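You operate a simulated robot arm through the tools that you are given. There is no shell and no other tool. Be economical: measure what you need, move in short steps, check, and stop when the job is done.

Carry out the task below with a simulated robot arm. There is one attempt and no reset: what you move stays moved.

TASK
Measure the blank on the desk gauge and sort it into the tray.
Fine: use the bay that the display names; lift the probe before the table moves; leave the table slid out and the dial as it is; press neither button.

It is judged by the outcome, as a careful person would: the job done as asked, and still so three seconds after it is handed in. It fails if anything else is knocked over, pushed out of place, dropped, spilled or broken.

THE ROBOT
A 6-joint arm with a two-finger parallel gripper, fixed in place. Base frame: the origin is at the foot of the arm, x ahead of it, y to its left, z up; the work surface is at about z = 0. Readings come in cm, degrees, newtons and seconds.
With the tool pointing down near the work surface it reaches from about 14 to 58 cm from the base axis. Its first joint turns from -66.0 to 66.0 degrees. Payload 2.1 kg.
Tool frame: the origin (TCP) lies between the finger pads and is the grasp point; the fingertips stand 3 cm ahead of it; z points along the fingers, y is the line along which they close. The gripper opens to 9.4 cm. The fingers are 2.8 cm wide and 1 cm thick; the gripper's body (5 by 9.6 cm) begins 5.5 cm behind the TCP.
Orientation is told as [roll, pitch, yaw] about the base's x, y, z axes, in that order, counted from this pose: with the fingers straight down and closing along the base's y, the tool's x points along the base's -x, its y along +y and its z along -z.

THE INTERFACE
- The arm moves only by the tool nudge_tool. Its argument "increments" is a list of rows, each a list of 3 entries, a list of its own where there are three numbers: the closure in counts, from 0 (fully open) to 255 (shut), then the shift along the tool's x, y, z in cm, then the turn, a rotation vector about the tool's x, y, z in degrees. In form: [[fingers, [dx, dy, dz], [ax, ay, az]], ...]. A call has 1 to 10 rows; each row is the pose to reach, as a shift and turn from the pose commanded when the call began, along the tool's axes at that moment. A row lasts 0.2 s, in which the tool goes at most 5 cm and 8.6 degrees; a call with a longer step from one row to the next is refused whole, and so is a gripper value outside its range. Where a pose cannot be reached the arm comes as near as it can. A force on the tool above 60 N (or 10 N above the force at the start of the call, whichever is more), or a blocked arm, ends the call early, and 0.2 s more pass. Each finger travels about 7.2 cm/s and halts on what it meets, pressing with about 43 N; the grip force reading is that of the motor and also rises with nothing between the fingers. The clock runs only during rows and for 0.2 s after the last one: add rows that repeat a pose to give the fingers time. It gives the time, the measured TCP pose, the force on the tool (base axes), the opening and the grip force at its end, in the units of the frame above (readings bear some noise).
- Cameras (640 x 400 px; columns grow to the right, rows downward): "scene" is fixed at [6.44, -37.67, 48.85]; the picture's right is [0.70, -0.72, 0.00], its down [-0.37, -0.36, -0.86] and it looks along [0.61, 0.60, -0.52] (base axes); focal length 245 px, centre (320, 200). "wrist" rides on the gripper at [7.6, 1.4, -10.3] in the tool frame; the picture's right is [-0.18, 0.98, 0.00], its down [-0.75, -0.14, -0.64] and it looks along [-0.63, -0.12, 0.77] (tool axes); focal length 243 px, centre (320, 200). There is no depth. A picture from a camera that has moved, and an enlarged one, comes with that camera's place and axes in the base frame and with its lens.
- snapshot(camera): a new picture of that camera. It takes no simulated time.
- zoom(camera, box): a new picture of the part [left, top, right, bottom] of that camera's present view, enlarged. It takes no simulated time.
- sign_off(): hands the job in; it is judged then, once.

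Work in short steps. Places have to be worked out from the pictures, the camera data and where the tool is seen: move nearer, look again, correct. Check each grasp and each placing, and mend what went wrong. You have 120 turns and 68 pictures in all, those below and enlarged ones among them. Open the gripper and draw the arm clear of the work before you hand the job in, unless the task says otherwise; then end with one line.

The tools are called after "Request:" by a JSON object that holds its "api" and its "payload". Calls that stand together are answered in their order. nudge_tool: Moves the arm, as the interface text tells. Its arguments: {"type":"object","properties":{"increments":{"type":"array","items":{"type":"array"}}},"required":["increments"]} The other tools are called the same way: snapshot (camera) takes a picture; zoom (camera, box) takes an enlarged picture of a part of a camera's view; sign_off () hands the job in.

At the start:

```text
t: 0.0
tool_pos: [30.41, -17.49, 38.87]
tcp_rot: [-0.1, 0.1, 0.0]
contact_force: [0.3, 0.2, 0.1]
opening: 9.4
gripper_force: 0.1
```

scene: 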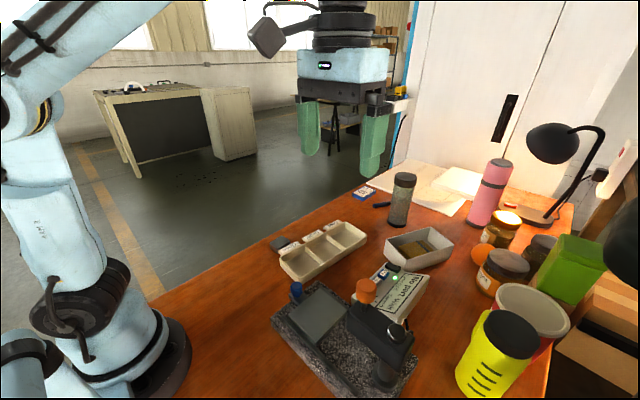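
wrist: 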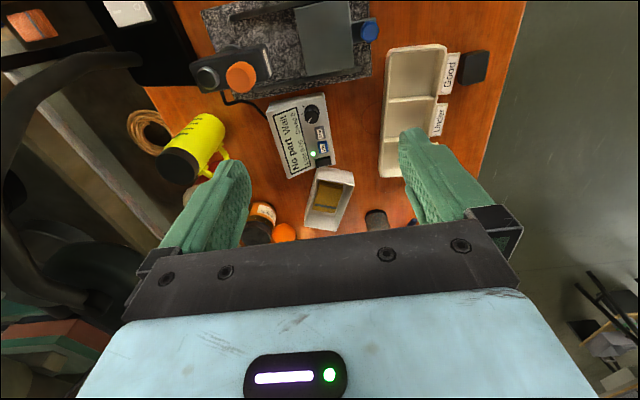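

I'll look closely at the gauge, the display, and the tray before moving.

Request:
{"api": "zoom", "payload": {"camera": "scene", "box": [260, 200, 460, 400]}}

Request:
{"api": "zoom", "payload": {"camera": "wrist", "box": [180, 0, 500, 240]}}

```text
2.00 times, centred on (360, 300) of scene
camera zoom: at [6.44, -37.67, 48.85], right [0.7, -0.72, 0.0], down [-0.37, -0.36, -0.86], along [0.61, 0.6, -0.52], focal length 490 px, centre (240, 0)
```

zoom: 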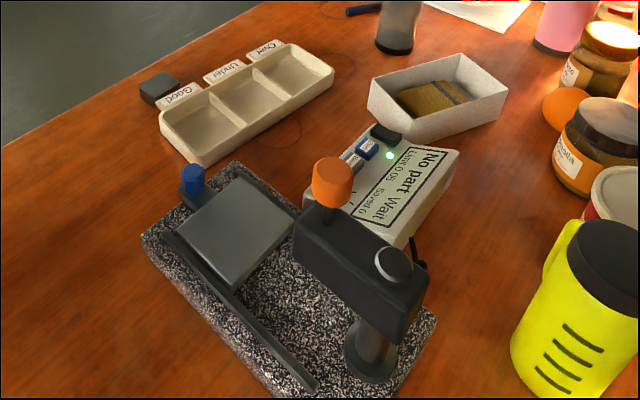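

```text
1.67 times, centred on (340, 120) of wrist
camera zoom: at [22.8, -16.07, 49.25], right [0.18, 0.98, 0.0], down [0.75, -0.14, 0.64], along [0.63, -0.12, -0.77], focal length 404 px, centre (287, 333)
```

zoom: 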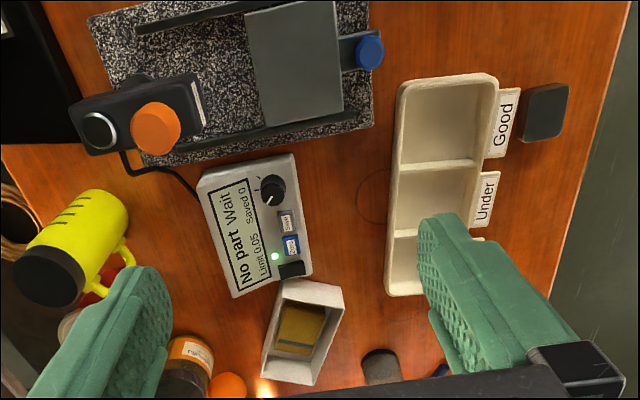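

I'm not yet sure which item is the blank: the brass piece in the box, or the dark block beside the tray. I'll zoom in on both.

Request:
{"api": "zoom", "payload": {"camera": "scene", "box": [260, 210, 360, 290]}}

Request:
{"api": "zoom", "payload": {"camera": "scene", "box": [360, 210, 480, 300]}}

Request:
{"api": "zoom", "payload": {"camera": "scene", "box": [260, 270, 420, 400]}}

Request:
{"api": "zoom", "payload": {"camera": "wrist", "box": [260, 80, 380, 240]}}

```text
5.00 times, centred on (310, 250) of scene
camera zoom: at [6.44, -37.67, 48.85], right [0.7, -0.72, 0.0], down [-0.37, -0.36, -0.86], along [0.61, 0.6, -0.52], focal length 1224 px, centre (370, -50)
```

zoom: 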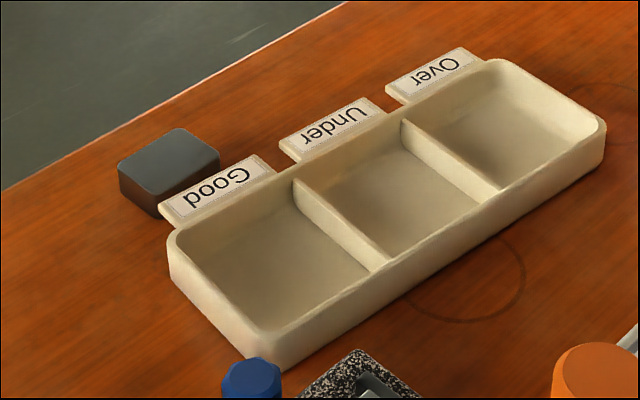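

```text
4.44 times, centred on (420, 255) of scene
camera zoom: at [6.44, -37.67, 48.85], right [0.7, -0.72, 0.0], down [-0.37, -0.36, -0.86], along [0.61, 0.6, -0.52], focal length 1088 px, centre (-124, -44)
```

zoom: 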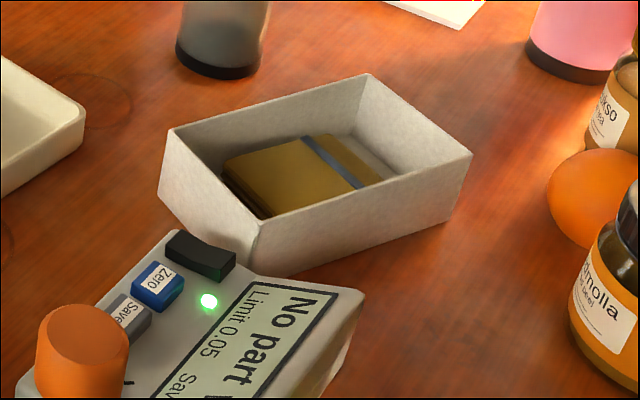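

```text
3.08 times, centred on (340, 335) of scene
camera zoom: at [6.44, -37.67, 48.85], right [0.7, -0.72, 0.0], down [-0.37, -0.36, -0.86], along [0.61, 0.6, -0.52], focal length 753 px, centre (258, -215)
```

zoom: 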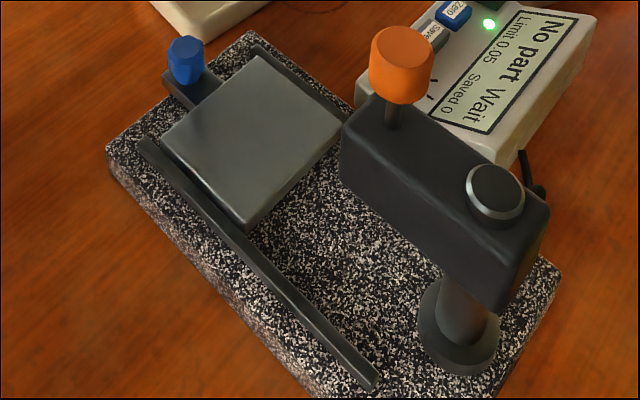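

```text
2.50 times, centred on (320, 160) of wrist
camera zoom: at [22.8, -16.07, 49.25], right [0.18, 0.98, 0.0], down [0.75, -0.14, 0.64], along [0.63, -0.12, -0.77], focal length 606 px, centre (320, 300)
```

zoom: 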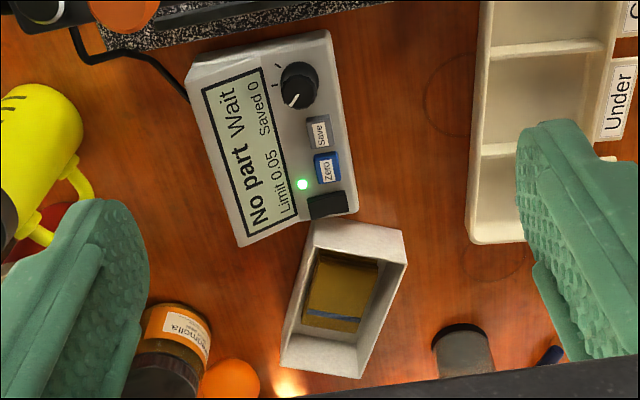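

The brass piece is in an out-of-reach box. The dark grey block at about (36, 8), beside the "Good" label, looks like the blank. I'll move above it while turning the tool about its own z, so the fingers close along x.

Request:
{"api": "nudge_tool", "payload": {"increments": [[0, [-0.6, 2.5, 1.8], [0, 0, 8.5]], [0, [-1.2, 5.0, 3.6], [0, 0, 17]], [0, [-1.8, 7.5, 5.4], [0, 0, 25.5]], [0, [-2.4, 10, 7.2], [0, 0, 34]], [0, [-3, 12.5, 9], [0, 0, 42.5]], [0, [-3.6, 15, 10.8], [0, 0, 51]], [0, [-4.2, 17.5, 12.6], [0, 0, 59.5]], [0, [-4.8, 20, 14.4], [0, 0, 68]], [0, [-5.4, 22.5, 16.2], [0, 0, 76.5]], [0, [-5.9, 25.3, 18], [0, 0, 85]]]}}

Request:
{"api": "snapshot", "payload": {"camera": "wrist"}}

```text
t: 2.2
tool_pos: [36.38, 7.57, 20.89]
tcp_rot: [0.0, -0.1, -85.2]
contact_force: [-0.3, 0.4, 0.0]
opening: 9.41
gripper_force: 0.0
```

```text
59 pictures are left
camera wrist: at [37.16, 15.45, 31.27], right [0.99, -0.1, 0.0], down [-0.08, -0.76, 0.64], along [-0.06, -0.64, -0.77], focal length 243 px, centre (320, 200)
```

wrist: 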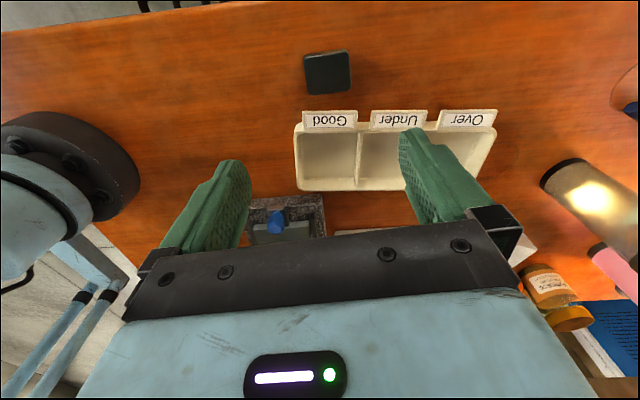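

The block is visible well clear of the label. I'll enlarge it for exact edges.

Request:
{"api": "zoom", "payload": {"camera": "wrist", "box": [280, 30, 380, 150]}}

```text
3.33 times, centred on (330, 90) of wrist
camera zoom: at [37.16, 15.45, 31.27], right [0.99, -0.1, 0.0], down [-0.08, -0.76, 0.64], along [-0.06, -0.64, -0.77], focal length 809 px, centre (287, 567)
```

zoom: 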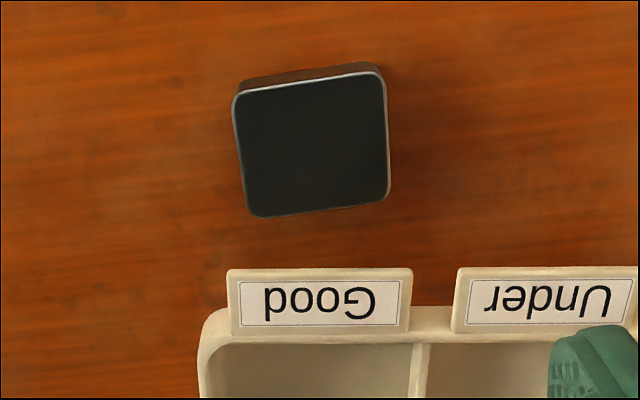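

The block is about 4.7 × 3.7 cm, centred near (37.5, 8.8) and nearly square to the axes. I'll align above it and descend partway.

Request:
{"api": "nudge_tool", "payload": {"increments": [[0, [0.6, 0.6, 3], [0, 0, 2]], [0, [1.13, 1.27, 7], [0, 0, 3.8]], [0, [1.13, 1.27, 11], [0, 0, 3.8]], [0, [1.13, 1.27, 13], [0, 0, 3.8]]]}}

Request:
{"api": "snapshot", "payload": {"camera": "wrist"}}

Request:
{"api": "snapshot", "payload": {"camera": "scene"}}

```text
t: 3.2
tool_pos: [37.48, 9.06, 7.69]
tcp_rot: [0.0, -0.1, -88.9]
contact_force: [-0.8, -0.4, 0.1]
opening: 9.41
gripper_force: 0.0
```

```text
57 pictures are left
camera wrist: at [38.79, 16.66, 18.15], right [0.99, -0.16, 0.0], down [-0.13, -0.76, 0.64], along [-0.11, -0.63, -0.77], focal length 243 px, centre (320, 200)
```

wrist: 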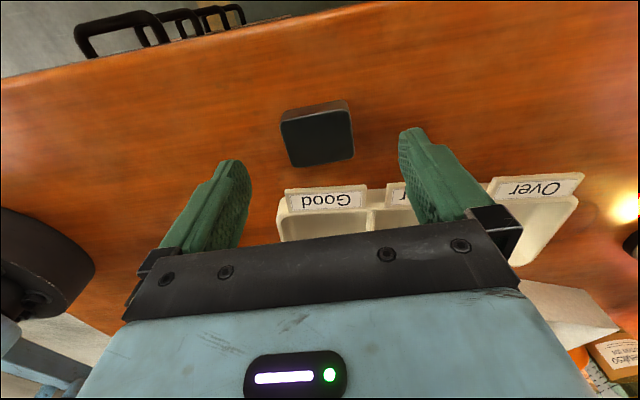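

```text
56 pictures are left
```

scene: 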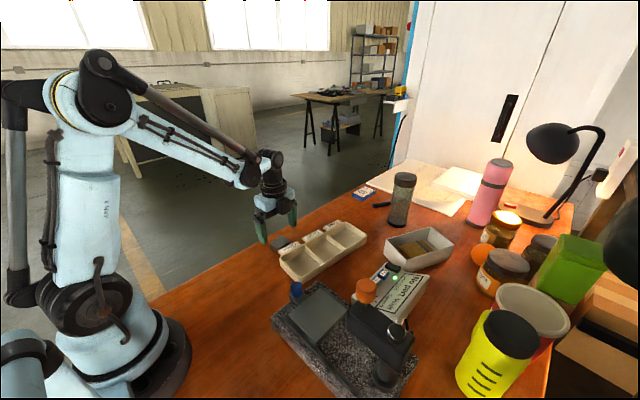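

The block centre works out to (37.4, 9.0), right under the TCP. I'll descend to z≈3.5 and close.

Request:
{"api": "nudge_tool", "payload": {"increments": [[0, [0, 0, 2.2], [0, 0, 0]], [0, [0, -0.1, 4.2], [0, 0, 0]], [120, [0, -0.1, 4.2], [0, 0, 0]], [255, [0, -0.1, 4.2], [0, 0, 0]], [255, [0, -0.1, 4.2], [0, 0, 0]], [255, [0, -0.1, 4.2], [0, 0, 0]]]}}

Request:
{"api": "zoom", "payload": {"camera": "scene", "box": [230, 180, 350, 270]}}

```text
t: 4.6
tool_pos: [37.46, 8.98, 3.76]
tcp_rot: [0.0, -0.1, -88.8]
contact_force: [-0.2, -0.2, 0.2]
opening: 4.94
gripper_force: 43.3
```

```text
4.44 times, centred on (290, 225) of scene
camera zoom: at [6.44, -37.67, 48.85], right [0.7, -0.72, 0.0], down [-0.37, -0.36, -0.86], along [0.61, 0.6, -0.52], focal length 1088 px, centre (453, 89)
```

zoom: 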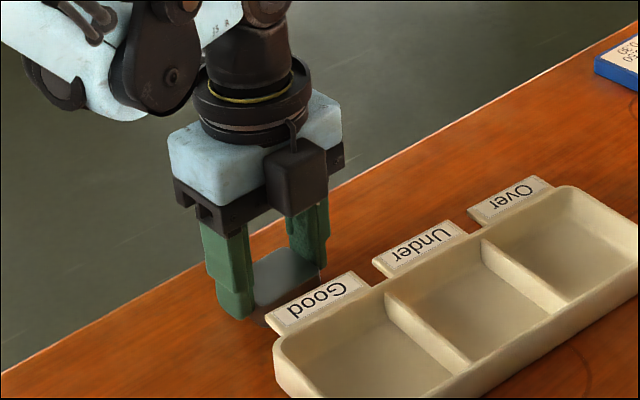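

Gripped (opening 4.94, 43 N). I'll lift, then carry the block at height towards the space above the gauge table.

Request:
{"api": "nudge_tool", "payload": {"increments": [[255, [0, 0, -4.5], [0, 0, 0]], [255, [0, 0, -9], [0, 0, 0]], [255, [0, 0, -13], [0, 0, 0]], [255, [-4, -1.8, -14], [0, 0, 0]], [255, [-8, -3.6, -14], [0, 0, 0]], [255, [-12, -5.4, -14], [0, 0, 0]], [255, [-16, -7.2, -14], [0, 0, 0]], [255, [-20, -9, -14], [0, 0, 0]], [255, [-23.8, -10.2, -14], [0, 0, 0]]]}}

Request:
{"api": "snapshot", "payload": {"camera": "wrist"}}

Request:
{"api": "zoom", "payload": {"camera": "scene", "box": [220, 200, 480, 400]}}

```text
t: 6.6
tool_pos: [27.67, -14.83, 17.71]
tcp_rot: [0.0, -0.2, -88.8]
contact_force: [-0.5, 0.5, -2.0]
opening: 4.95
gripper_force: 43.1
```

```text
54 pictures are left
camera wrist: at [28.91, -7.36, 27.94], right [0.99, -0.16, 0.0], down [-0.12, -0.76, 0.64], along [-0.1, -0.63, -0.77], focal length 243 px, centre (320, 200)
```

wrist: 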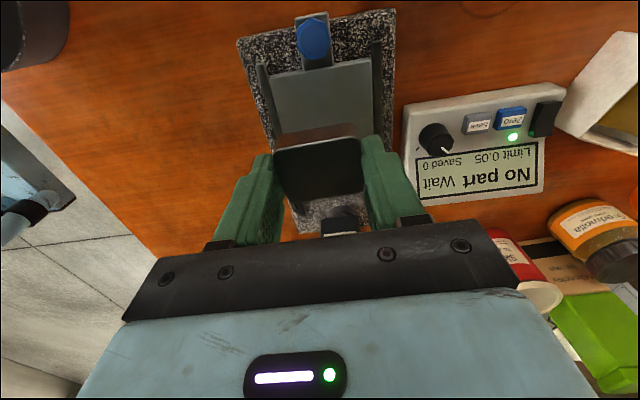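

```text
2.00 times, centred on (350, 300) of scene
camera zoom: at [6.44, -37.67, 48.85], right [0.7, -0.72, 0.0], down [-0.37, -0.36, -0.86], along [0.61, 0.6, -0.52], focal length 490 px, centre (260, 0)
```

zoom: 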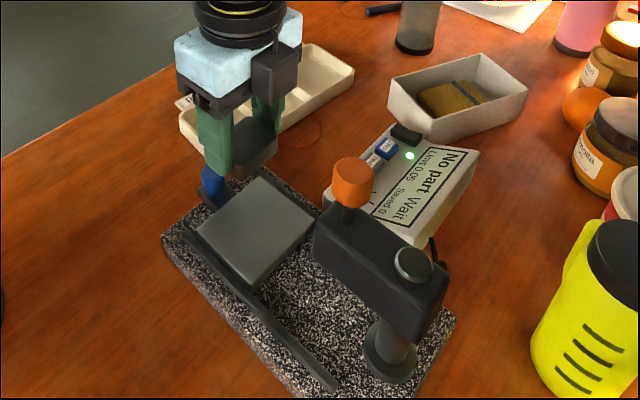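

The table top spans about x 24–32.5 and y −12 to −20.5. I'll centre over it and descend to just above the plate.

Request:
{"api": "nudge_tool", "payload": {"increments": [[255, [-1.46, 0.32, 2], [0, 0, 0]], [255, [-1.46, 0.32, 6], [0, 0, 0]], [255, [-1.46, 0.32, 9], [0, 0, 0]]]}}

Request:
{"api": "zoom", "payload": {"camera": "scene", "box": [250, 260, 410, 380]}}

Request:
{"api": "snapshot", "payload": {"camera": "wrist"}}

```text
t: 7.4
tool_pos: [28.01, -16.35, 8.64]
tcp_rot: [0.0, -0.1, -88.8]
contact_force: [0.6, 0.6, -2.7]
opening: 4.97
gripper_force: 43.1
```

```text
3.33 times, centred on (330, 320) of scene
camera zoom: at [6.44, -37.67, 48.85], right [0.7, -0.72, 0.0], down [-0.37, -0.36, -0.86], along [0.61, 0.6, -0.52], focal length 816 px, centre (287, -200)
```

zoom: 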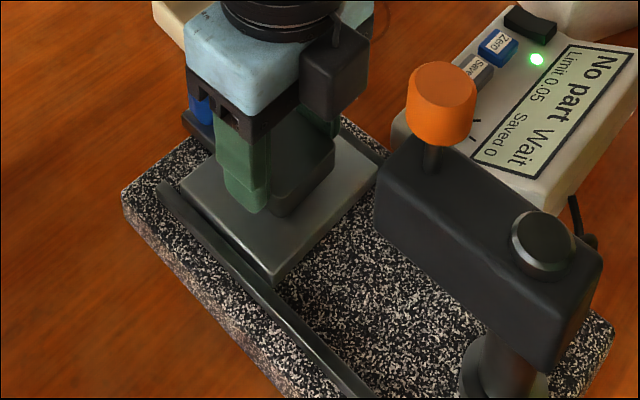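

```text
51 pictures are left
camera wrist: at [29.3, -8.78, 18.97], right [0.99, -0.16, 0.0], down [-0.13, -0.76, 0.64], along [-0.1, -0.63, -0.77], focal length 243 px, centre (320, 200)
```

wrist: 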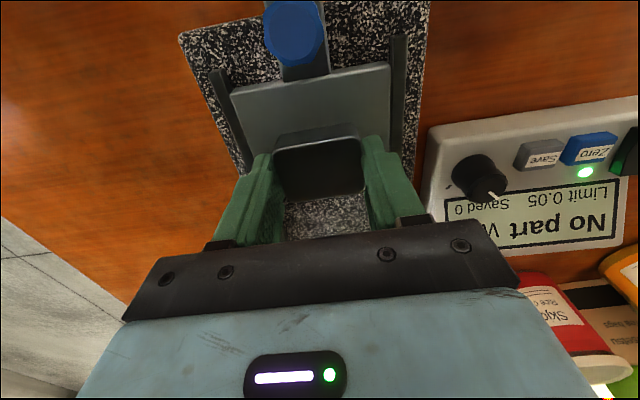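

The block sits about centrally over the plate. I'll lower it in small steps until it touches.

Request:
{"api": "nudge_tool", "payload": {"increments": [[255, [0.15, 0, 0.8], [0, 0, 0]], [255, [0.15, 0, 1.2], [0, 0, 0]]]}}

Request:
{"api": "zoom", "payload": {"camera": "scene", "box": [280, 280, 370, 350]}}

```text
t: 8.0
tool_pos: [28.15, -16.24, 7.55]
tcp_rot: [0.0, -0.1, -88.8]
contact_force: [-1.6, 0.0, 38.1]
opening: 4.99
gripper_force: 43.2
```

```text
5.71 times, centred on (325, 315) of scene
camera zoom: at [6.43, -37.66, 48.86], right [0.7, -0.72, 0.0], down [-0.37, -0.36, -0.86], along [0.61, 0.6, -0.51], focal length 1399 px, centre (291, -457)
```

zoom: 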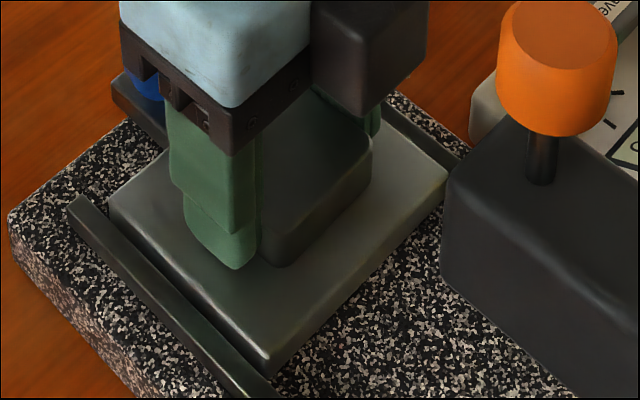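

There's contact at 7.55 cm (38 N), so the block is seated on the plate. I'll ease off slightly, open, and lift straight up.

Request:
{"api": "nudge_tool", "payload": {"increments": [[255, [0, 0, -0.1], [0, 0, 0]], [120, [0, 0, -0.1], [0, 0, 0]], [60, [0, 0, -0.1], [0, 0, 0]], [60, [0, 0, -0.1], [0, 0, 0]], [40, [0, 0, -3], [0, 0, 0]], [40, [0, 0, -7.5], [0, 0, 0]], [40, [4.5, 0, -10.5], [0, 0, 0]], [40, [9, 0, -10.5], [0, 0, 0]]]}}

Request:
{"api": "snapshot", "payload": {"camera": "wrist"}}

Request:
{"api": "zoom", "payload": {"camera": "scene", "box": [250, 250, 430, 400]}}

```text
refused: row 7 steps farther than a row can; nothing moved
```

```text
49 pictures are left
camera wrist: at [29.34, -8.66, 17.84], right [0.99, -0.16, 0.0], down [-0.13, -0.76, 0.64], along [-0.11, -0.63, -0.77], focal length 243 px, centre (320, 200)
```

wrist: 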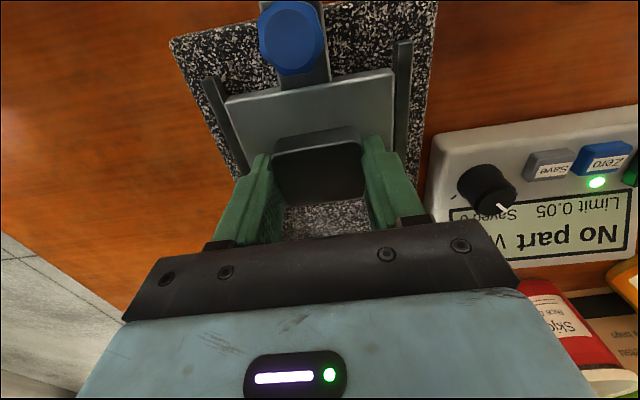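

```text
2.67 times, centred on (340, 325) of scene
camera zoom: at [6.43, -37.66, 48.86], right [0.7, -0.72, 0.0], down [-0.37, -0.36, -0.86], along [0.61, 0.6, -0.51], focal length 653 px, centre (267, -133)
```

zoom: 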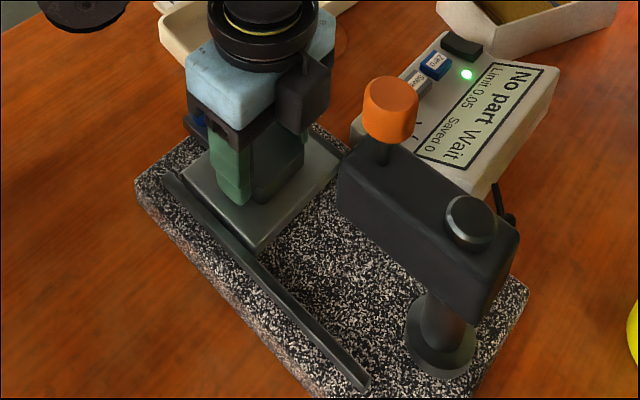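

The call was refused because one step was too long. I'll repeat it with shorter steps.

Request:
{"api": "nudge_tool", "payload": {"increments": [[255, [0, 0, -0.1], [0, 0, 0]], [120, [0, 0, -0.1], [0, 0, 0]], [60, [0, 0, -0.1], [0, 0, 0]], [60, [0, 0, -0.1], [0, 0, 0]], [40, [0, 0, -3], [0, 0, 0]], [40, [0, 0, -7], [0, 0, 0]], [40, [3, 0, -10], [0, 0, 0]], [40, [7, 0, -10], [0, 0, 0]]]}}

Request:
{"api": "snapshot", "payload": {"camera": "wrist"}}

Request:
{"api": "zoom", "payload": {"camera": "scene", "box": [250, 250, 430, 400]}}

```text
t: 9.8
tool_pos: [27.88, -9.26, 17.45]
tcp_rot: [0.0, -0.1, -88.8]
contact_force: [0.5, 0.2, -0.3]
opening: 7.93
gripper_force: 0.0
```

```text
47 pictures are left
camera wrist: at [29.16, -1.59, 27.85], right [0.99, -0.17, 0.0], down [-0.13, -0.76, 0.64], along [-0.11, -0.63, -0.77], focal length 243 px, centre (320, 200)
```

wrist: 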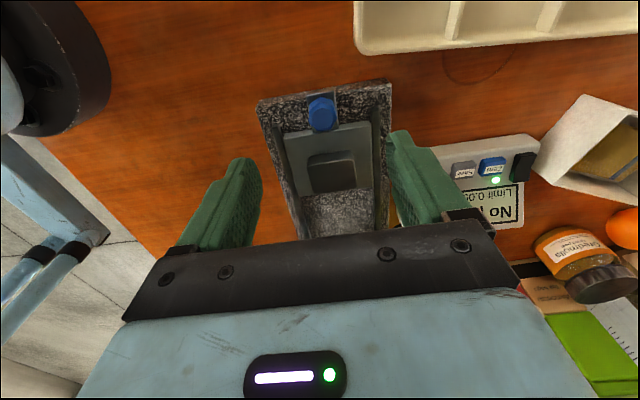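

```text
2.67 times, centred on (340, 325) of scene
camera zoom: at [6.44, -37.67, 48.85], right [0.7, -0.72, 0.0], down [-0.37, -0.36, -0.86], along [0.61, 0.6, -0.52], focal length 653 px, centre (267, -133)
```

zoom: 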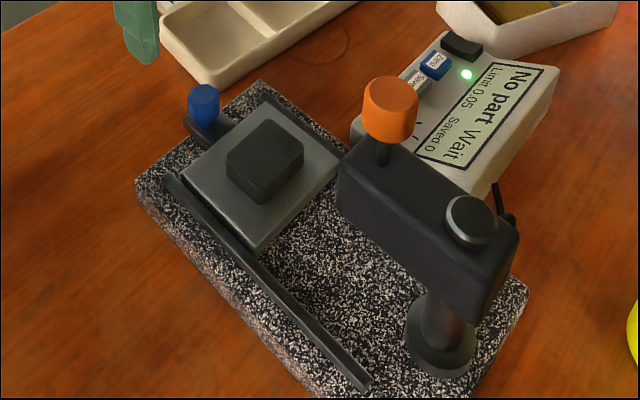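

The blank sits centred on the table. I need to know whether the probe is up or down, so I'll back off toward +y, go lower, and tilt the camera to look under the head.

Request:
{"api": "nudge_tool", "payload": {"increments": [[40, [3.5, 0, 2], [0, -8, 0]], [40, [7, 0, 5], [0, -15, 0]], [40, [8, 0, 7], [0, -15, 0]]]}}

Request:
{"api": "snapshot", "payload": {"camera": "wrist"}}

```text
t: 10.6
tool_pos: [27.7, -1.28, 10.59]
tcp_rot: [0.0, -15.3, -88.8]
contact_force: [-0.3, 0.0, -0.6]
opening: 7.94
gripper_force: 0.1
```

```text
45 pictures are left
camera wrist: at [28.91, 8.81, 18.47], right [0.99, -0.16, 0.05], down [-0.13, -0.56, 0.82], along [-0.1, -0.81, -0.58], focal length 243 px, centre (320, 200)
```

wrist: 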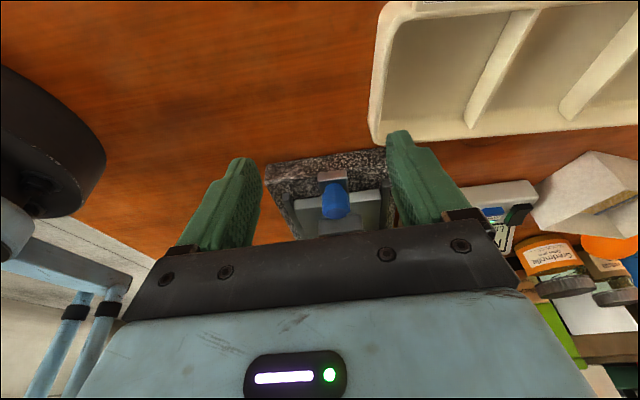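

The hand hides the area ahead, so I'll tilt more until the view is near horizontal and I can look under the head between the fingers.

Request:
{"api": "nudge_tool", "payload": {"increments": [[40, [1, 0, 0], [0, -8, 0]], [40, [2, 0, 0], [0, -16, 0]], [40, [3.1, 0, 0], [0, -24, 0]], [40, [3.1, 0, 0], [0, -30, 0]]]}}

Request:
{"api": "snapshot", "payload": {"camera": "wrist"}}

```text
t: 11.6
tool_pos: [27.57, 1.72, 9.71]
tcp_rot: [0.0, -45.2, -89.0]
contact_force: [-0.3, -0.9, -0.2]
opening: 7.94
gripper_force: 0.1
```

```text
44 pictures are left
camera wrist: at [28.81, 14.35, 11.57], right [0.99, -0.11, 0.13], down [-0.14, -0.08, 0.99], along [-0.1, -0.99, -0.09], focal length 243 px, centre (320, 200)
```

wrist: 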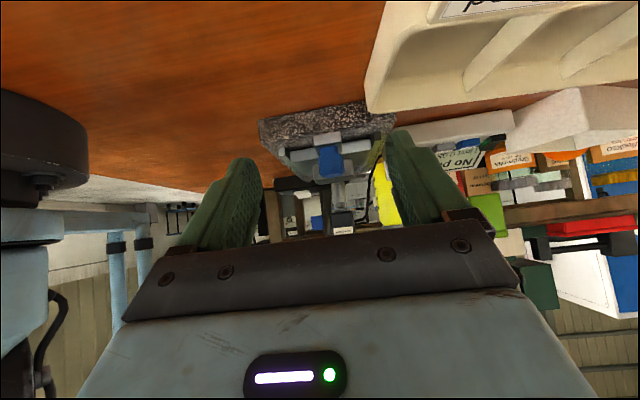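

Request:
{"api": "zoom", "payload": {"camera": "wrist", "box": [250, 95, 410, 245]}}

```text
2.67 times, centred on (330, 170) of wrist
camera zoom: at [28.81, 14.35, 11.57], right [0.99, -0.11, 0.13], down [-0.14, -0.08, 0.99], along [-0.1, -0.99, -0.09], focal length 647 px, centre (293, 280)
```

zoom: 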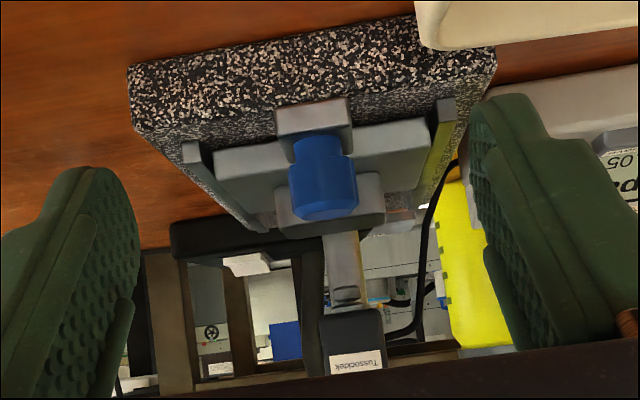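

Request:
{"api": "zoom", "payload": {"camera": "wrist", "box": [310, 170, 370, 240]}}

Request:
{"api": "zoom", "payload": {"camera": "scene", "box": [310, 260, 420, 390]}}

```text
5.71 times, centred on (340, 205) of wrist
camera zoom: at [28.81, 14.35, 11.57], right [0.99, -0.11, 0.13], down [-0.14, -0.08, 0.99], along [-0.1, -0.99, -0.09], focal length 1386 px, centre (206, 171)
```

zoom: 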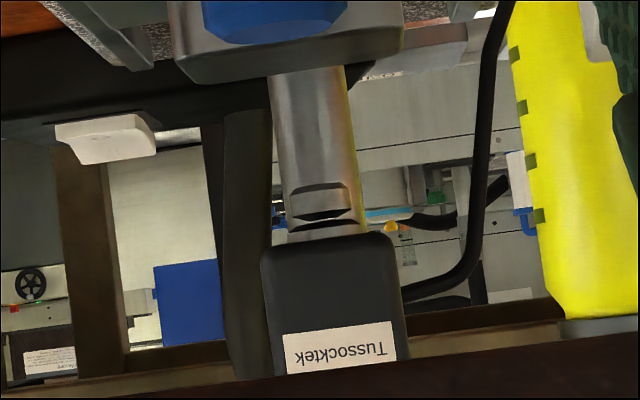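

```text
3.08 times, centred on (365, 325) of scene
camera zoom: at [6.44, -37.67, 48.85], right [0.7, -0.72, 0.0], down [-0.37, -0.36, -0.86], along [0.61, 0.6, -0.52], focal length 753 px, centre (182, -185)
```

zoom: 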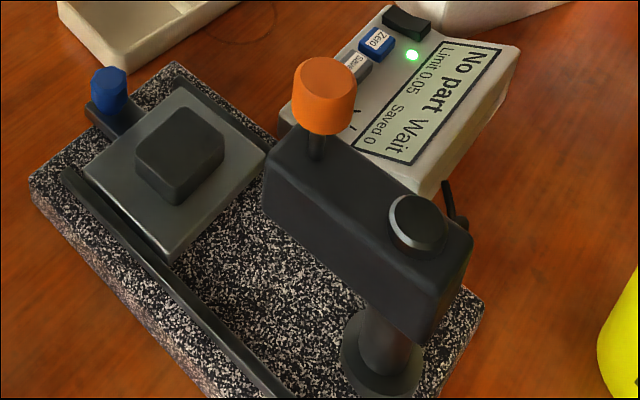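

The view (upside-down) shows the probe tip tucked close under the head at z≈8.4, above the block top, so the probe is up. The blue knob is at about (28.0, −9.8), z 4.2–7.2. I'll approach it with the hand tilted back about 25° so it clears the head later.

Request:
{"api": "nudge_tool", "payload": {"increments": [[60, [-0.5, 0, -2.5], [0, 5, 0]], [90, [-3, 0.1, 0], [0, 10, 0]], [110, [-6, 0.2, 2], [0, 15, 0]], [120, [-9.75, 0.25, 5.1], [0, 20, 0]]]}}

Request:
{"api": "snapshot", "payload": {"camera": "wrist"}}

Request:
{"api": "zoom", "payload": {"camera": "scene", "box": [240, 240, 420, 400]}}

```text
t: 12.6
tool_pos: [28.07, -8.96, 12.93]
tcp_rot: [0.0, -25.0, -88.8]
contact_force: [-0.1, -0.5, -0.4]
opening: 4.98
gripper_force: 0.0
```

```text
40 pictures are left
camera wrist: at [29.29, 2.31, 19.11], right [0.99, -0.15, 0.08], down [-0.13, -0.41, 0.9], along [-0.1, -0.9, -0.43], focal length 243 px, centre (320, 200)
```

wrist: 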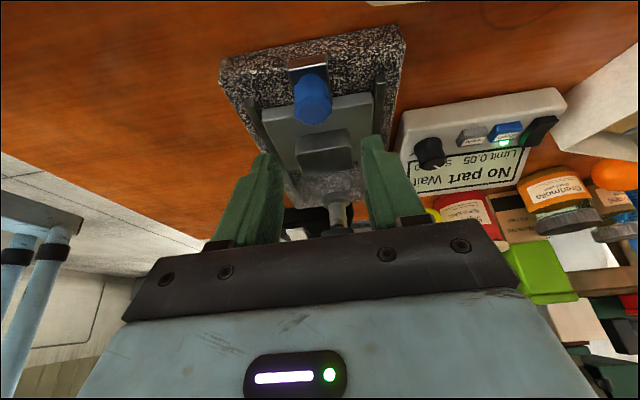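

```text
2.50 times, centred on (330, 320) of scene
camera zoom: at [6.44, -37.67, 48.85], right [0.7, -0.72, 0.0], down [-0.37, -0.36, -0.86], along [0.61, 0.6, -0.52], focal length 612 px, centre (295, -100)
```

zoom: 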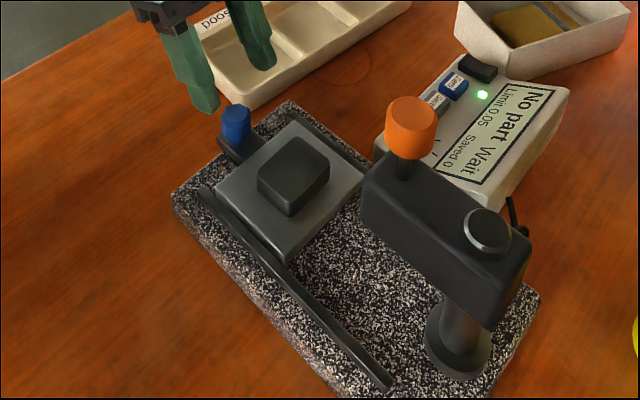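

The knob is confirmed at (27.95, −9.8). I'll descend vertically so the tips flank it above the tongue, then close.

Request:
{"api": "nudge_tool", "payload": {"increments": [[120, [1.13, -0.05, 2.23], [0, 0, 0]], [120, [2.25, -0.1, 4.47], [0, 0, 0]], [120, [2.25, -0.1, 4.47], [0, 0, 0]]]}}

Request:
{"api": "zoom", "payload": {"camera": "scene", "box": [260, 240, 360, 320]}}

Request:
{"api": "zoom", "payload": {"camera": "wrist", "box": [210, 0, 430, 250]}}

```text
t: 13.4
tool_pos: [28.01, -8.63, 7.92]
tcp_rot: [0.0, -25.1, -88.8]
contact_force: [-0.6, -0.3, 0.0]
opening: 4.98
gripper_force: 0.2
```

```text
5.00 times, centred on (310, 280) of scene
camera zoom: at [6.44, -37.67, 48.85], right [0.7, -0.72, 0.0], down [-0.37, -0.36, -0.86], along [0.61, 0.6, -0.52], focal length 1224 px, centre (370, -200)
```

zoom: 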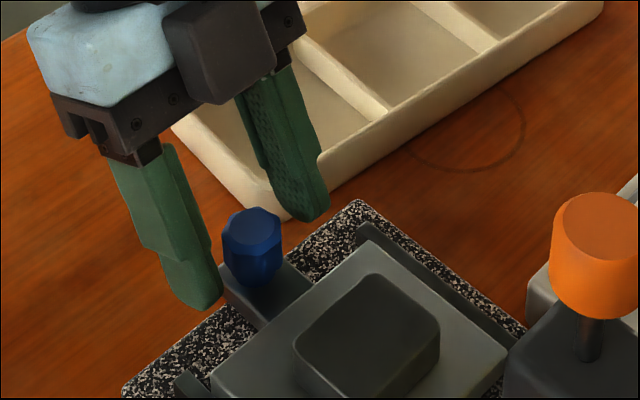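

```text
1.60 times, centred on (320, 125) of wrist
camera zoom: at [29.19, 2.53, 14.12], right [0.99, -0.15, 0.08], down [-0.13, -0.41, 0.9], along [-0.1, -0.9, -0.43], focal length 388 px, centre (320, 320)
```

zoom: 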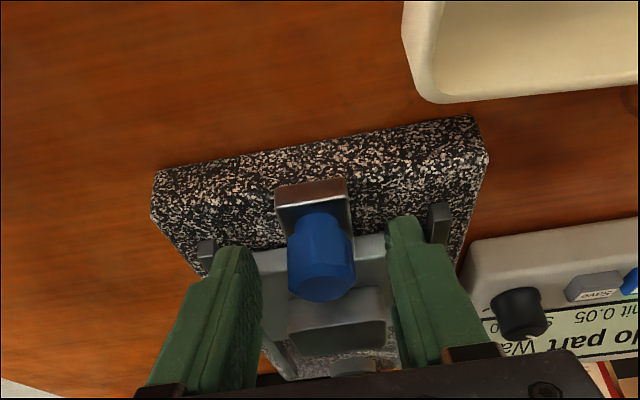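

The fingers straddle the knob evenly. I'll close on it.

Request:
{"api": "nudge_tool", "payload": {"increments": [[180, [0, 0, 0], [0, 0, 0]], [255, [0, 0, 0], [0, 0, 0]], [255, [0, 0, 0], [0, 0, 0]], [255, [0, 0, 0], [0, 0, 0]]]}}

Request:
{"api": "zoom", "payload": {"camera": "scene", "box": [260, 240, 360, 320]}}

```text
t: 14.4
tool_pos: [27.97, -8.7, 7.99]
tcp_rot: [0.0, -25.1, -88.9]
contact_force: [-2.7, -1.6, -7.3]
opening: 2.43
gripper_force: 45.5
```

```text
5.00 times, centred on (310, 280) of scene
camera zoom: at [6.44, -37.67, 48.85], right [0.7, -0.72, 0.0], down [-0.37, -0.36, -0.86], along [0.61, 0.6, -0.52], focal length 1224 px, centre (370, -200)
```

zoom: 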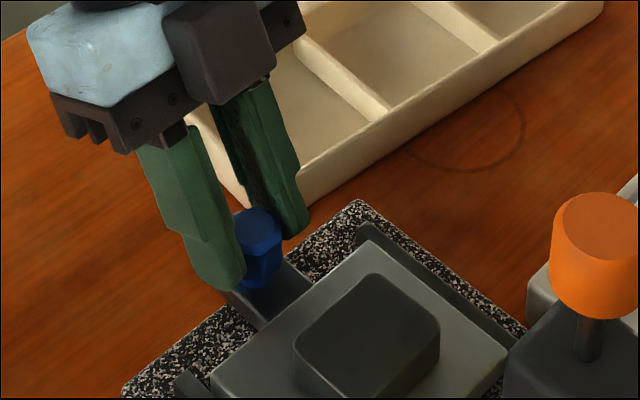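

The knob is gripped (2.43 cm). The probe is up, so I'll slide the table gently 4 cm toward −y and check the forces and direction.

Request:
{"api": "nudge_tool", "payload": {"increments": [[255, [-0.91, -0.02, 0.42], [0, 0, 0]], [255, [-1.81, -0.04, 0.85], [0, 0, 0]], [255, [-2.72, -0.06, 1.27], [0, 0, 0]], [255, [-3.62, -0.08, 1.69], [0, 0, 0]]]}}

Request:
{"api": "zoom", "payload": {"camera": "scene", "box": [260, 250, 420, 380]}}

```text
t: 15.4
tool_pos: [28.0, -12.65, 7.99]
tcp_rot: [0.0, -25.1, -89.0]
contact_force: [-5.8, 1.7, -1.2]
opening: 2.42
gripper_force: 44.7
```

```text
3.08 times, centred on (340, 315) of scene
camera zoom: at [6.44, -37.67, 48.85], right [0.7, -0.72, 0.0], down [-0.37, -0.36, -0.86], along [0.61, 0.6, -0.52], focal length 753 px, centre (258, -154)
```

zoom: 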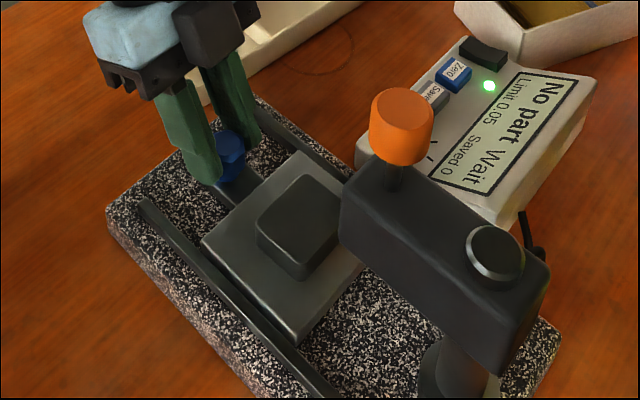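

It slides freely, the block is riding along, and the side load is low. I'll continue another 4 cm.

Request:
{"api": "nudge_tool", "payload": {"increments": [[255, [-0.91, -0.07, 0.42], [0, 0, 0]], [255, [-1.81, -0.14, 0.85], [0, 0, 0]], [255, [-2.72, -0.2, 1.27], [0, 0, 0]], [255, [-3.62, -0.25, 1.69], [0, 0, 0]]]}}

Request:
{"api": "zoom", "payload": {"camera": "scene", "box": [260, 250, 420, 380]}}

Request:
{"api": "snapshot", "payload": {"camera": "wrist"}}

```text
t: 16.4
tool_pos: [28.12, -16.6, 7.98]
tcp_rot: [0.0, -25.0, -88.7]
contact_force: [3.4, 1.4, 6.2]
opening: 2.44
gripper_force: 44.9
```

```text
3.08 times, centred on (340, 315) of scene
camera zoom: at [6.44, -37.67, 48.85], right [0.7, -0.72, 0.0], down [-0.37, -0.36, -0.86], along [0.61, 0.6, -0.52], focal length 753 px, centre (258, -154)
```

zoom: 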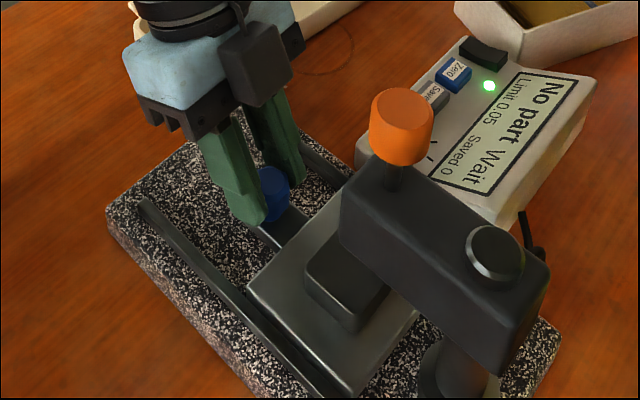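

```text
33 pictures are left
camera wrist: at [29.16, -5.39, 14.13], right [0.99, -0.15, 0.08], down [-0.13, -0.41, 0.9], along [-0.1, -0.9, -0.43], focal length 243 px, centre (320, 200)
```

wrist: 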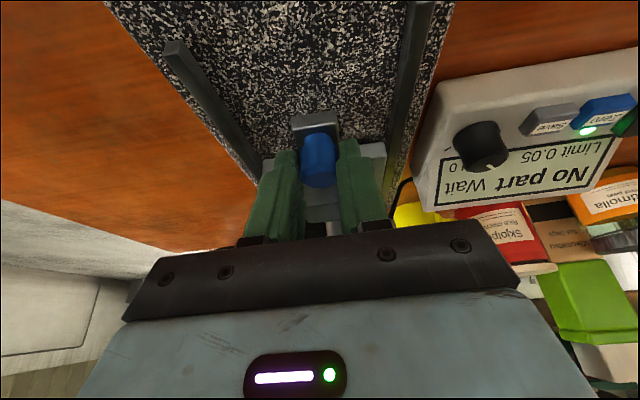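

The block is partly under the head with its centre at y≈−24. I'll go on in small steps for about 2.2 cm and watch for an end stop.

Request:
{"api": "nudge_tool", "payload": {"increments": [[255, [-0.45, -0.01, 0.21], [0, 0, 0]], [255, [-0.91, -0.02, 0.42], [0, 0, 0]], [255, [-1.36, -0.03, 0.63], [0, 0, 0]], [255, [-1.81, -0.04, 0.85], [0, 0, 0]]]}}

Request:
{"api": "zoom", "payload": {"camera": "scene", "box": [260, 250, 420, 380]}}

```text
t: 17.4
tool_pos: [28.03, -18.34, 7.95]
tcp_rot: [0.2, -24.5, -88.7]
contact_force: [14.1, 36.1, 14.6]
opening: 2.51
gripper_force: 44.8
```

```text
3.08 times, centred on (340, 315) of scene
camera zoom: at [6.44, -37.66, 48.85], right [0.7, -0.72, 0.0], down [-0.37, -0.36, -0.86], along [0.61, 0.6, -0.52], focal length 753 px, centre (258, -154)
```

zoom: 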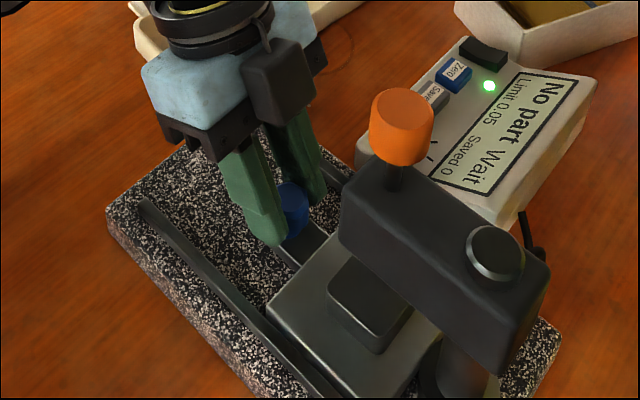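

A firm 36 N stop after about 9.65 cm of travel, so the table is fully in with the block under the probe. I'll relax the push, open, and retract along the tool axis.

Request:
{"api": "nudge_tool", "payload": {"increments": [[255, [0.1, 0.03, -0.05], [0, 0, 0]], [180, [0.15, 0.05, -0.07], [0, 0, 0]], [120, [0.15, 0.05, -0.07], [0, 0, 0]], [120, [0.15, 0.05, -0.07], [0, 0, 0]], [120, [0.15, 0, -3], [0, 0, 0]], [120, [0.15, 0, -7], [0, 0, 0]], [120, [0.15, 0, -11], [0, 0, 0]], [120, [0.15, 0, -14], [0, 0, 0]]]}}

Request:
{"api": "zoom", "payload": {"camera": "scene", "box": [260, 220, 460, 380]}}

Request:
{"api": "snapshot", "payload": {"camera": "wrist"}}

```text
t: 19.2
tool_pos: [27.71, -12.58, 20.67]
tcp_rot: [0.0, -25.1, -88.9]
contact_force: [-0.2, 0.2, -0.2]
opening: 4.96
gripper_force: 0.2
```

```text
2.50 times, centred on (360, 300) of scene
camera zoom: at [6.44, -37.67, 48.85], right [0.7, -0.72, 0.0], down [-0.37, -0.36, -0.86], along [0.61, 0.6, -0.52], focal length 612 px, centre (220, -50)
```

zoom: 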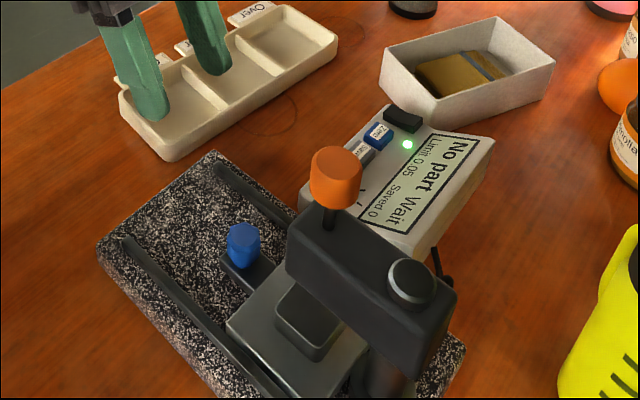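

```text
30 pictures are left
camera wrist: at [28.95, -1.37, 26.76], right [0.99, -0.15, 0.08], down [-0.13, -0.41, 0.9], along [-0.1, -0.9, -0.43], focal length 243 px, centre (320, 200)
```

wrist: 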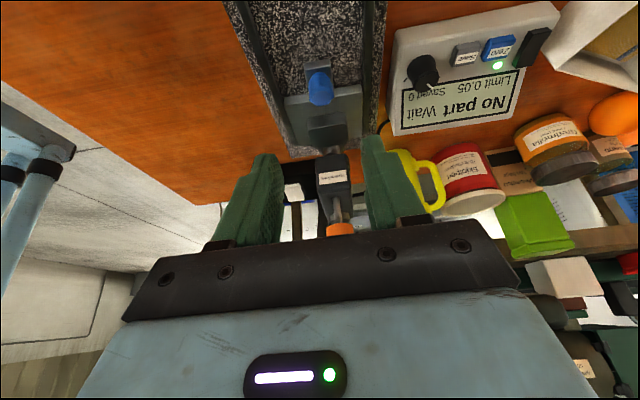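

The table is in with the block under the head, and the display still reads "No part Wait". The orange knob is at about (28, −26), z 18.5–21. I'll come upright above it with the fingers open.

Request:
{"api": "nudge_tool", "payload": {"increments": [[90, [-1.4, 0, -2.95], [0, 0, 0]], [90, [-2.75, 0, -5.89], [0, 8, 0]], [90, [-6.8, 0.02, -4.0], [0, 16, 0]], [90, [-10.85, 0.04, -2.11], [0, 24, 0]], [90, [-14.9, 0.05, -0.22], [0, 25.1, 0]], [90, [-14.9, 0.05, -0.22], [0, 25.1, 0]]]}}

Request:
{"api": "zoom", "payload": {"camera": "scene", "box": [280, 180, 460, 340]}}

Request:
{"api": "snapshot", "payload": {"camera": "wrist"}}

```text
t: 20.6
tool_pos: [28.08, -26.13, 26.92]
tcp_rot: [0.0, 0.2, -88.8]
contact_force: [-0.9, 0.0, -0.1]
opening: 6.08
gripper_force: 0.1
```

```text
2.50 times, centred on (370, 260) of scene
camera zoom: at [6.44, -37.67, 48.85], right [0.7, -0.72, 0.0], down [-0.37, -0.36, -0.86], along [0.61, 0.6, -0.52], focal length 612 px, centre (195, 50)
```

zoom: 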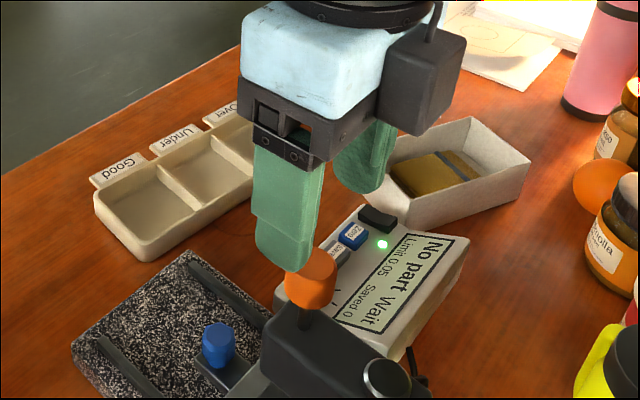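

```text
28 pictures are left
camera wrist: at [29.38, -18.46, 37.39], right [0.99, -0.16, 0.0], down [-0.13, -0.76, 0.64], along [-0.1, -0.63, -0.77], focal length 243 px, centre (320, 200)
```

wrist: 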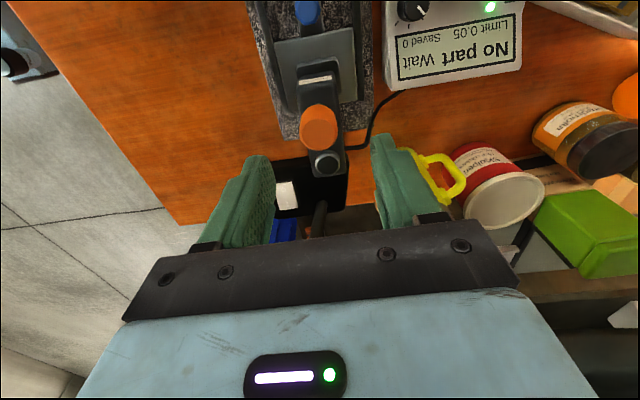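

The wrist view puts the knob at (28.3, −25.7). I'll correct slightly, descend so the tips sit around it, and close.

Request:
{"api": "nudge_tool", "payload": {"increments": [[90, [0.4, 0.15, 2.5], [0, 0, 0]], [90, [0.4, 0.15, 5.1], [0, 0, 0]], [90, [0.4, 0.15, 5.1], [0, 0, 0]]]}}

Request:
{"api": "zoom", "payload": {"camera": "scene", "box": [300, 220, 420, 320]}}

Request:
{"api": "zoom", "payload": {"camera": "wrist", "box": [210, 0, 430, 250]}}

```text
t: 21.4
tool_pos: [28.3, -25.57, 22.05]
tcp_rot: [0.0, 0.0, -88.8]
contact_force: [-0.3, 0.3, 0.7]
opening: 6.11
gripper_force: 0.1
```

```text
4.00 times, centred on (360, 270) of scene
camera zoom: at [6.44, -37.67, 48.85], right [0.7, -0.72, 0.0], down [-0.37, -0.36, -0.86], along [0.61, 0.6, -0.52], focal length 979 px, centre (160, -80)
```

zoom: 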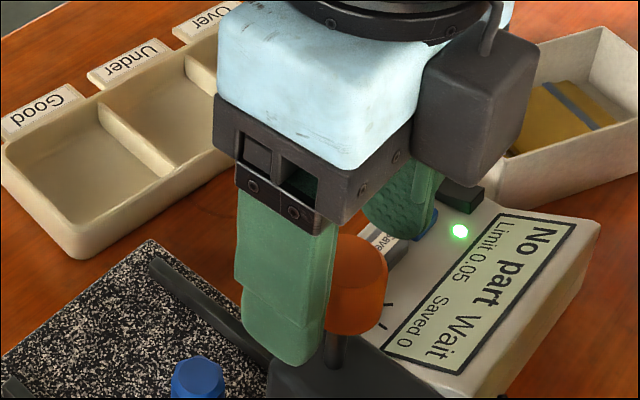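

```text
1.60 times, centred on (320, 125) of wrist
camera zoom: at [29.55, -17.97, 32.33], right [0.99, -0.16, 0.0], down [-0.13, -0.76, 0.64], along [-0.11, -0.63, -0.77], focal length 388 px, centre (320, 320)
```

zoom: 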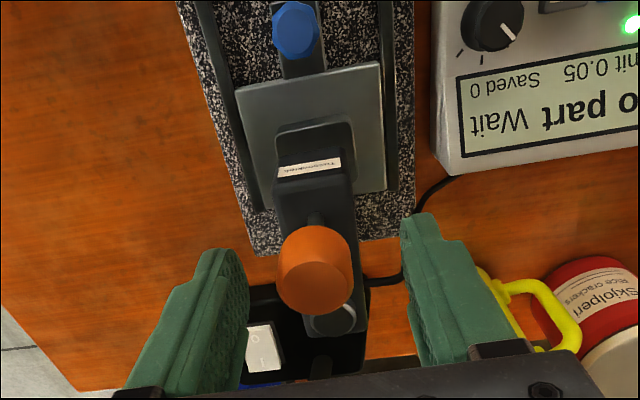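

The knob is between the fingers. Closing.

Request:
{"api": "nudge_tool", "payload": {"increments": [[170, [0, -0.2, 0.2], [0, 0, 0]], [255, [0, -0.2, 0.2], [0, 0, 0]], [255, [0, -0.2, 0.2], [0, 0, 0]], [255, [0, -0.2, 0.2], [0, 0, 0]]]}}

Request:
{"api": "zoom", "payload": {"camera": "scene", "box": [300, 220, 420, 320]}}

```text
t: 22.4
tool_pos: [27.96, -25.67, 21.86]
tcp_rot: [0.0, -0.1, -88.9]
contact_force: [-14.9, 1.9, 0.9]
opening: 2.79
gripper_force: 45.2
```

```text
4.00 times, centred on (360, 270) of scene
camera zoom: at [6.44, -37.67, 48.85], right [0.7, -0.72, 0.0], down [-0.37, -0.36, -0.86], along [0.61, 0.6, -0.52], focal length 979 px, centre (160, -80)
```

zoom: 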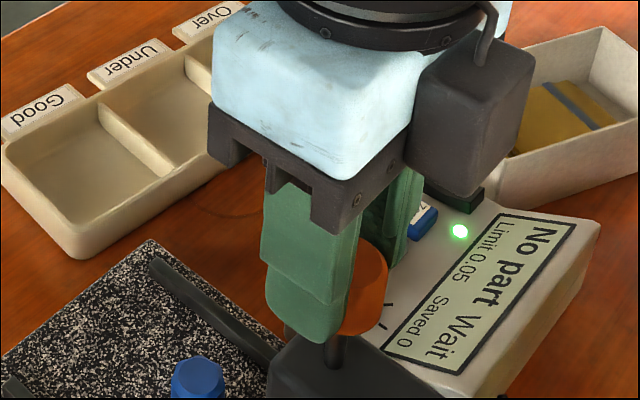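

Gripped. There's a 15 N side load, so I'll ease over by −0.15 cm in x and lower the probe in small steps.

Request:
{"api": "nudge_tool", "payload": {"increments": [[255, [0, -0.15, 0], [0, 0, 0]], [255, [0, -0.15, 0.4], [0, 0, 0]], [255, [0, -0.15, 0.8], [0, 0, 0]], [255, [0, -0.15, 1.2], [0, 0, 0]]]}}

Request:
{"api": "zoom", "payload": {"camera": "scene", "box": [300, 220, 440, 340]}}

```text
t: 23.4
tool_pos: [27.9, -25.58, 20.66]
tcp_rot: [0.3, -0.1, -88.7]
contact_force: [15.1, -2.2, -1.6]
opening: 2.78
gripper_force: 44.9
```

```text
3.33 times, centred on (370, 280) of scene
camera zoom: at [6.45, -37.67, 48.85], right [0.7, -0.72, 0.0], down [-0.37, -0.36, -0.86], along [0.61, 0.6, -0.52], focal length 816 px, centre (153, -67)
```

zoom: 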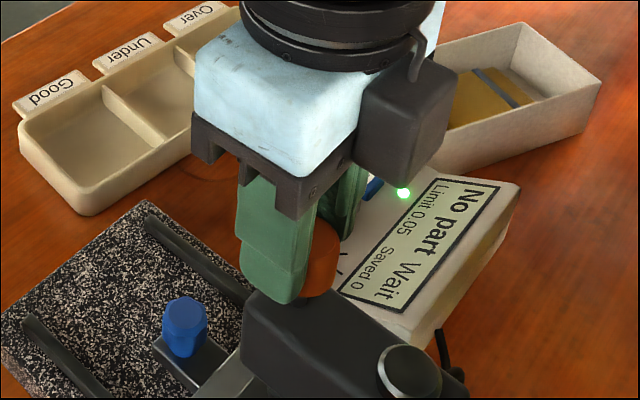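

It lowers freely. I'll continue down in finer steps and take half of the side correction back.

Request:
{"api": "nudge_tool", "payload": {"increments": [[255, [0, 0.08, 0.25], [0, 0, 0]], [255, [0, 0.08, 0.5], [0, 0, 0]], [255, [0, 0.08, 0.75], [0, 0, 0]]]}}

Request:
{"api": "zoom", "payload": {"camera": "scene", "box": [300, 220, 440, 340]}}

```text
t: 24.2
tool_pos: [28.09, -25.57, 19.79]
tcp_rot: [0.1, -0.1, -88.8]
contact_force: [16.7, -6.1, -0.9]
opening: 2.79
gripper_force: 45.2
```

```text
3.33 times, centred on (370, 280) of scene
camera zoom: at [6.44, -37.67, 48.85], right [0.7, -0.72, 0.0], down [-0.37, -0.36, -0.86], along [0.61, 0.6, -0.52], focal length 816 px, centre (153, -67)
```

zoom: 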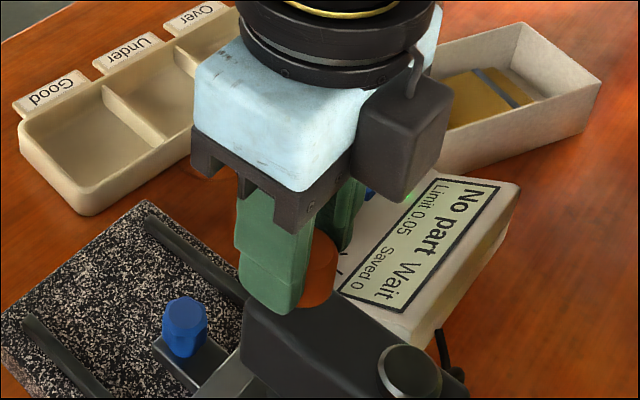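

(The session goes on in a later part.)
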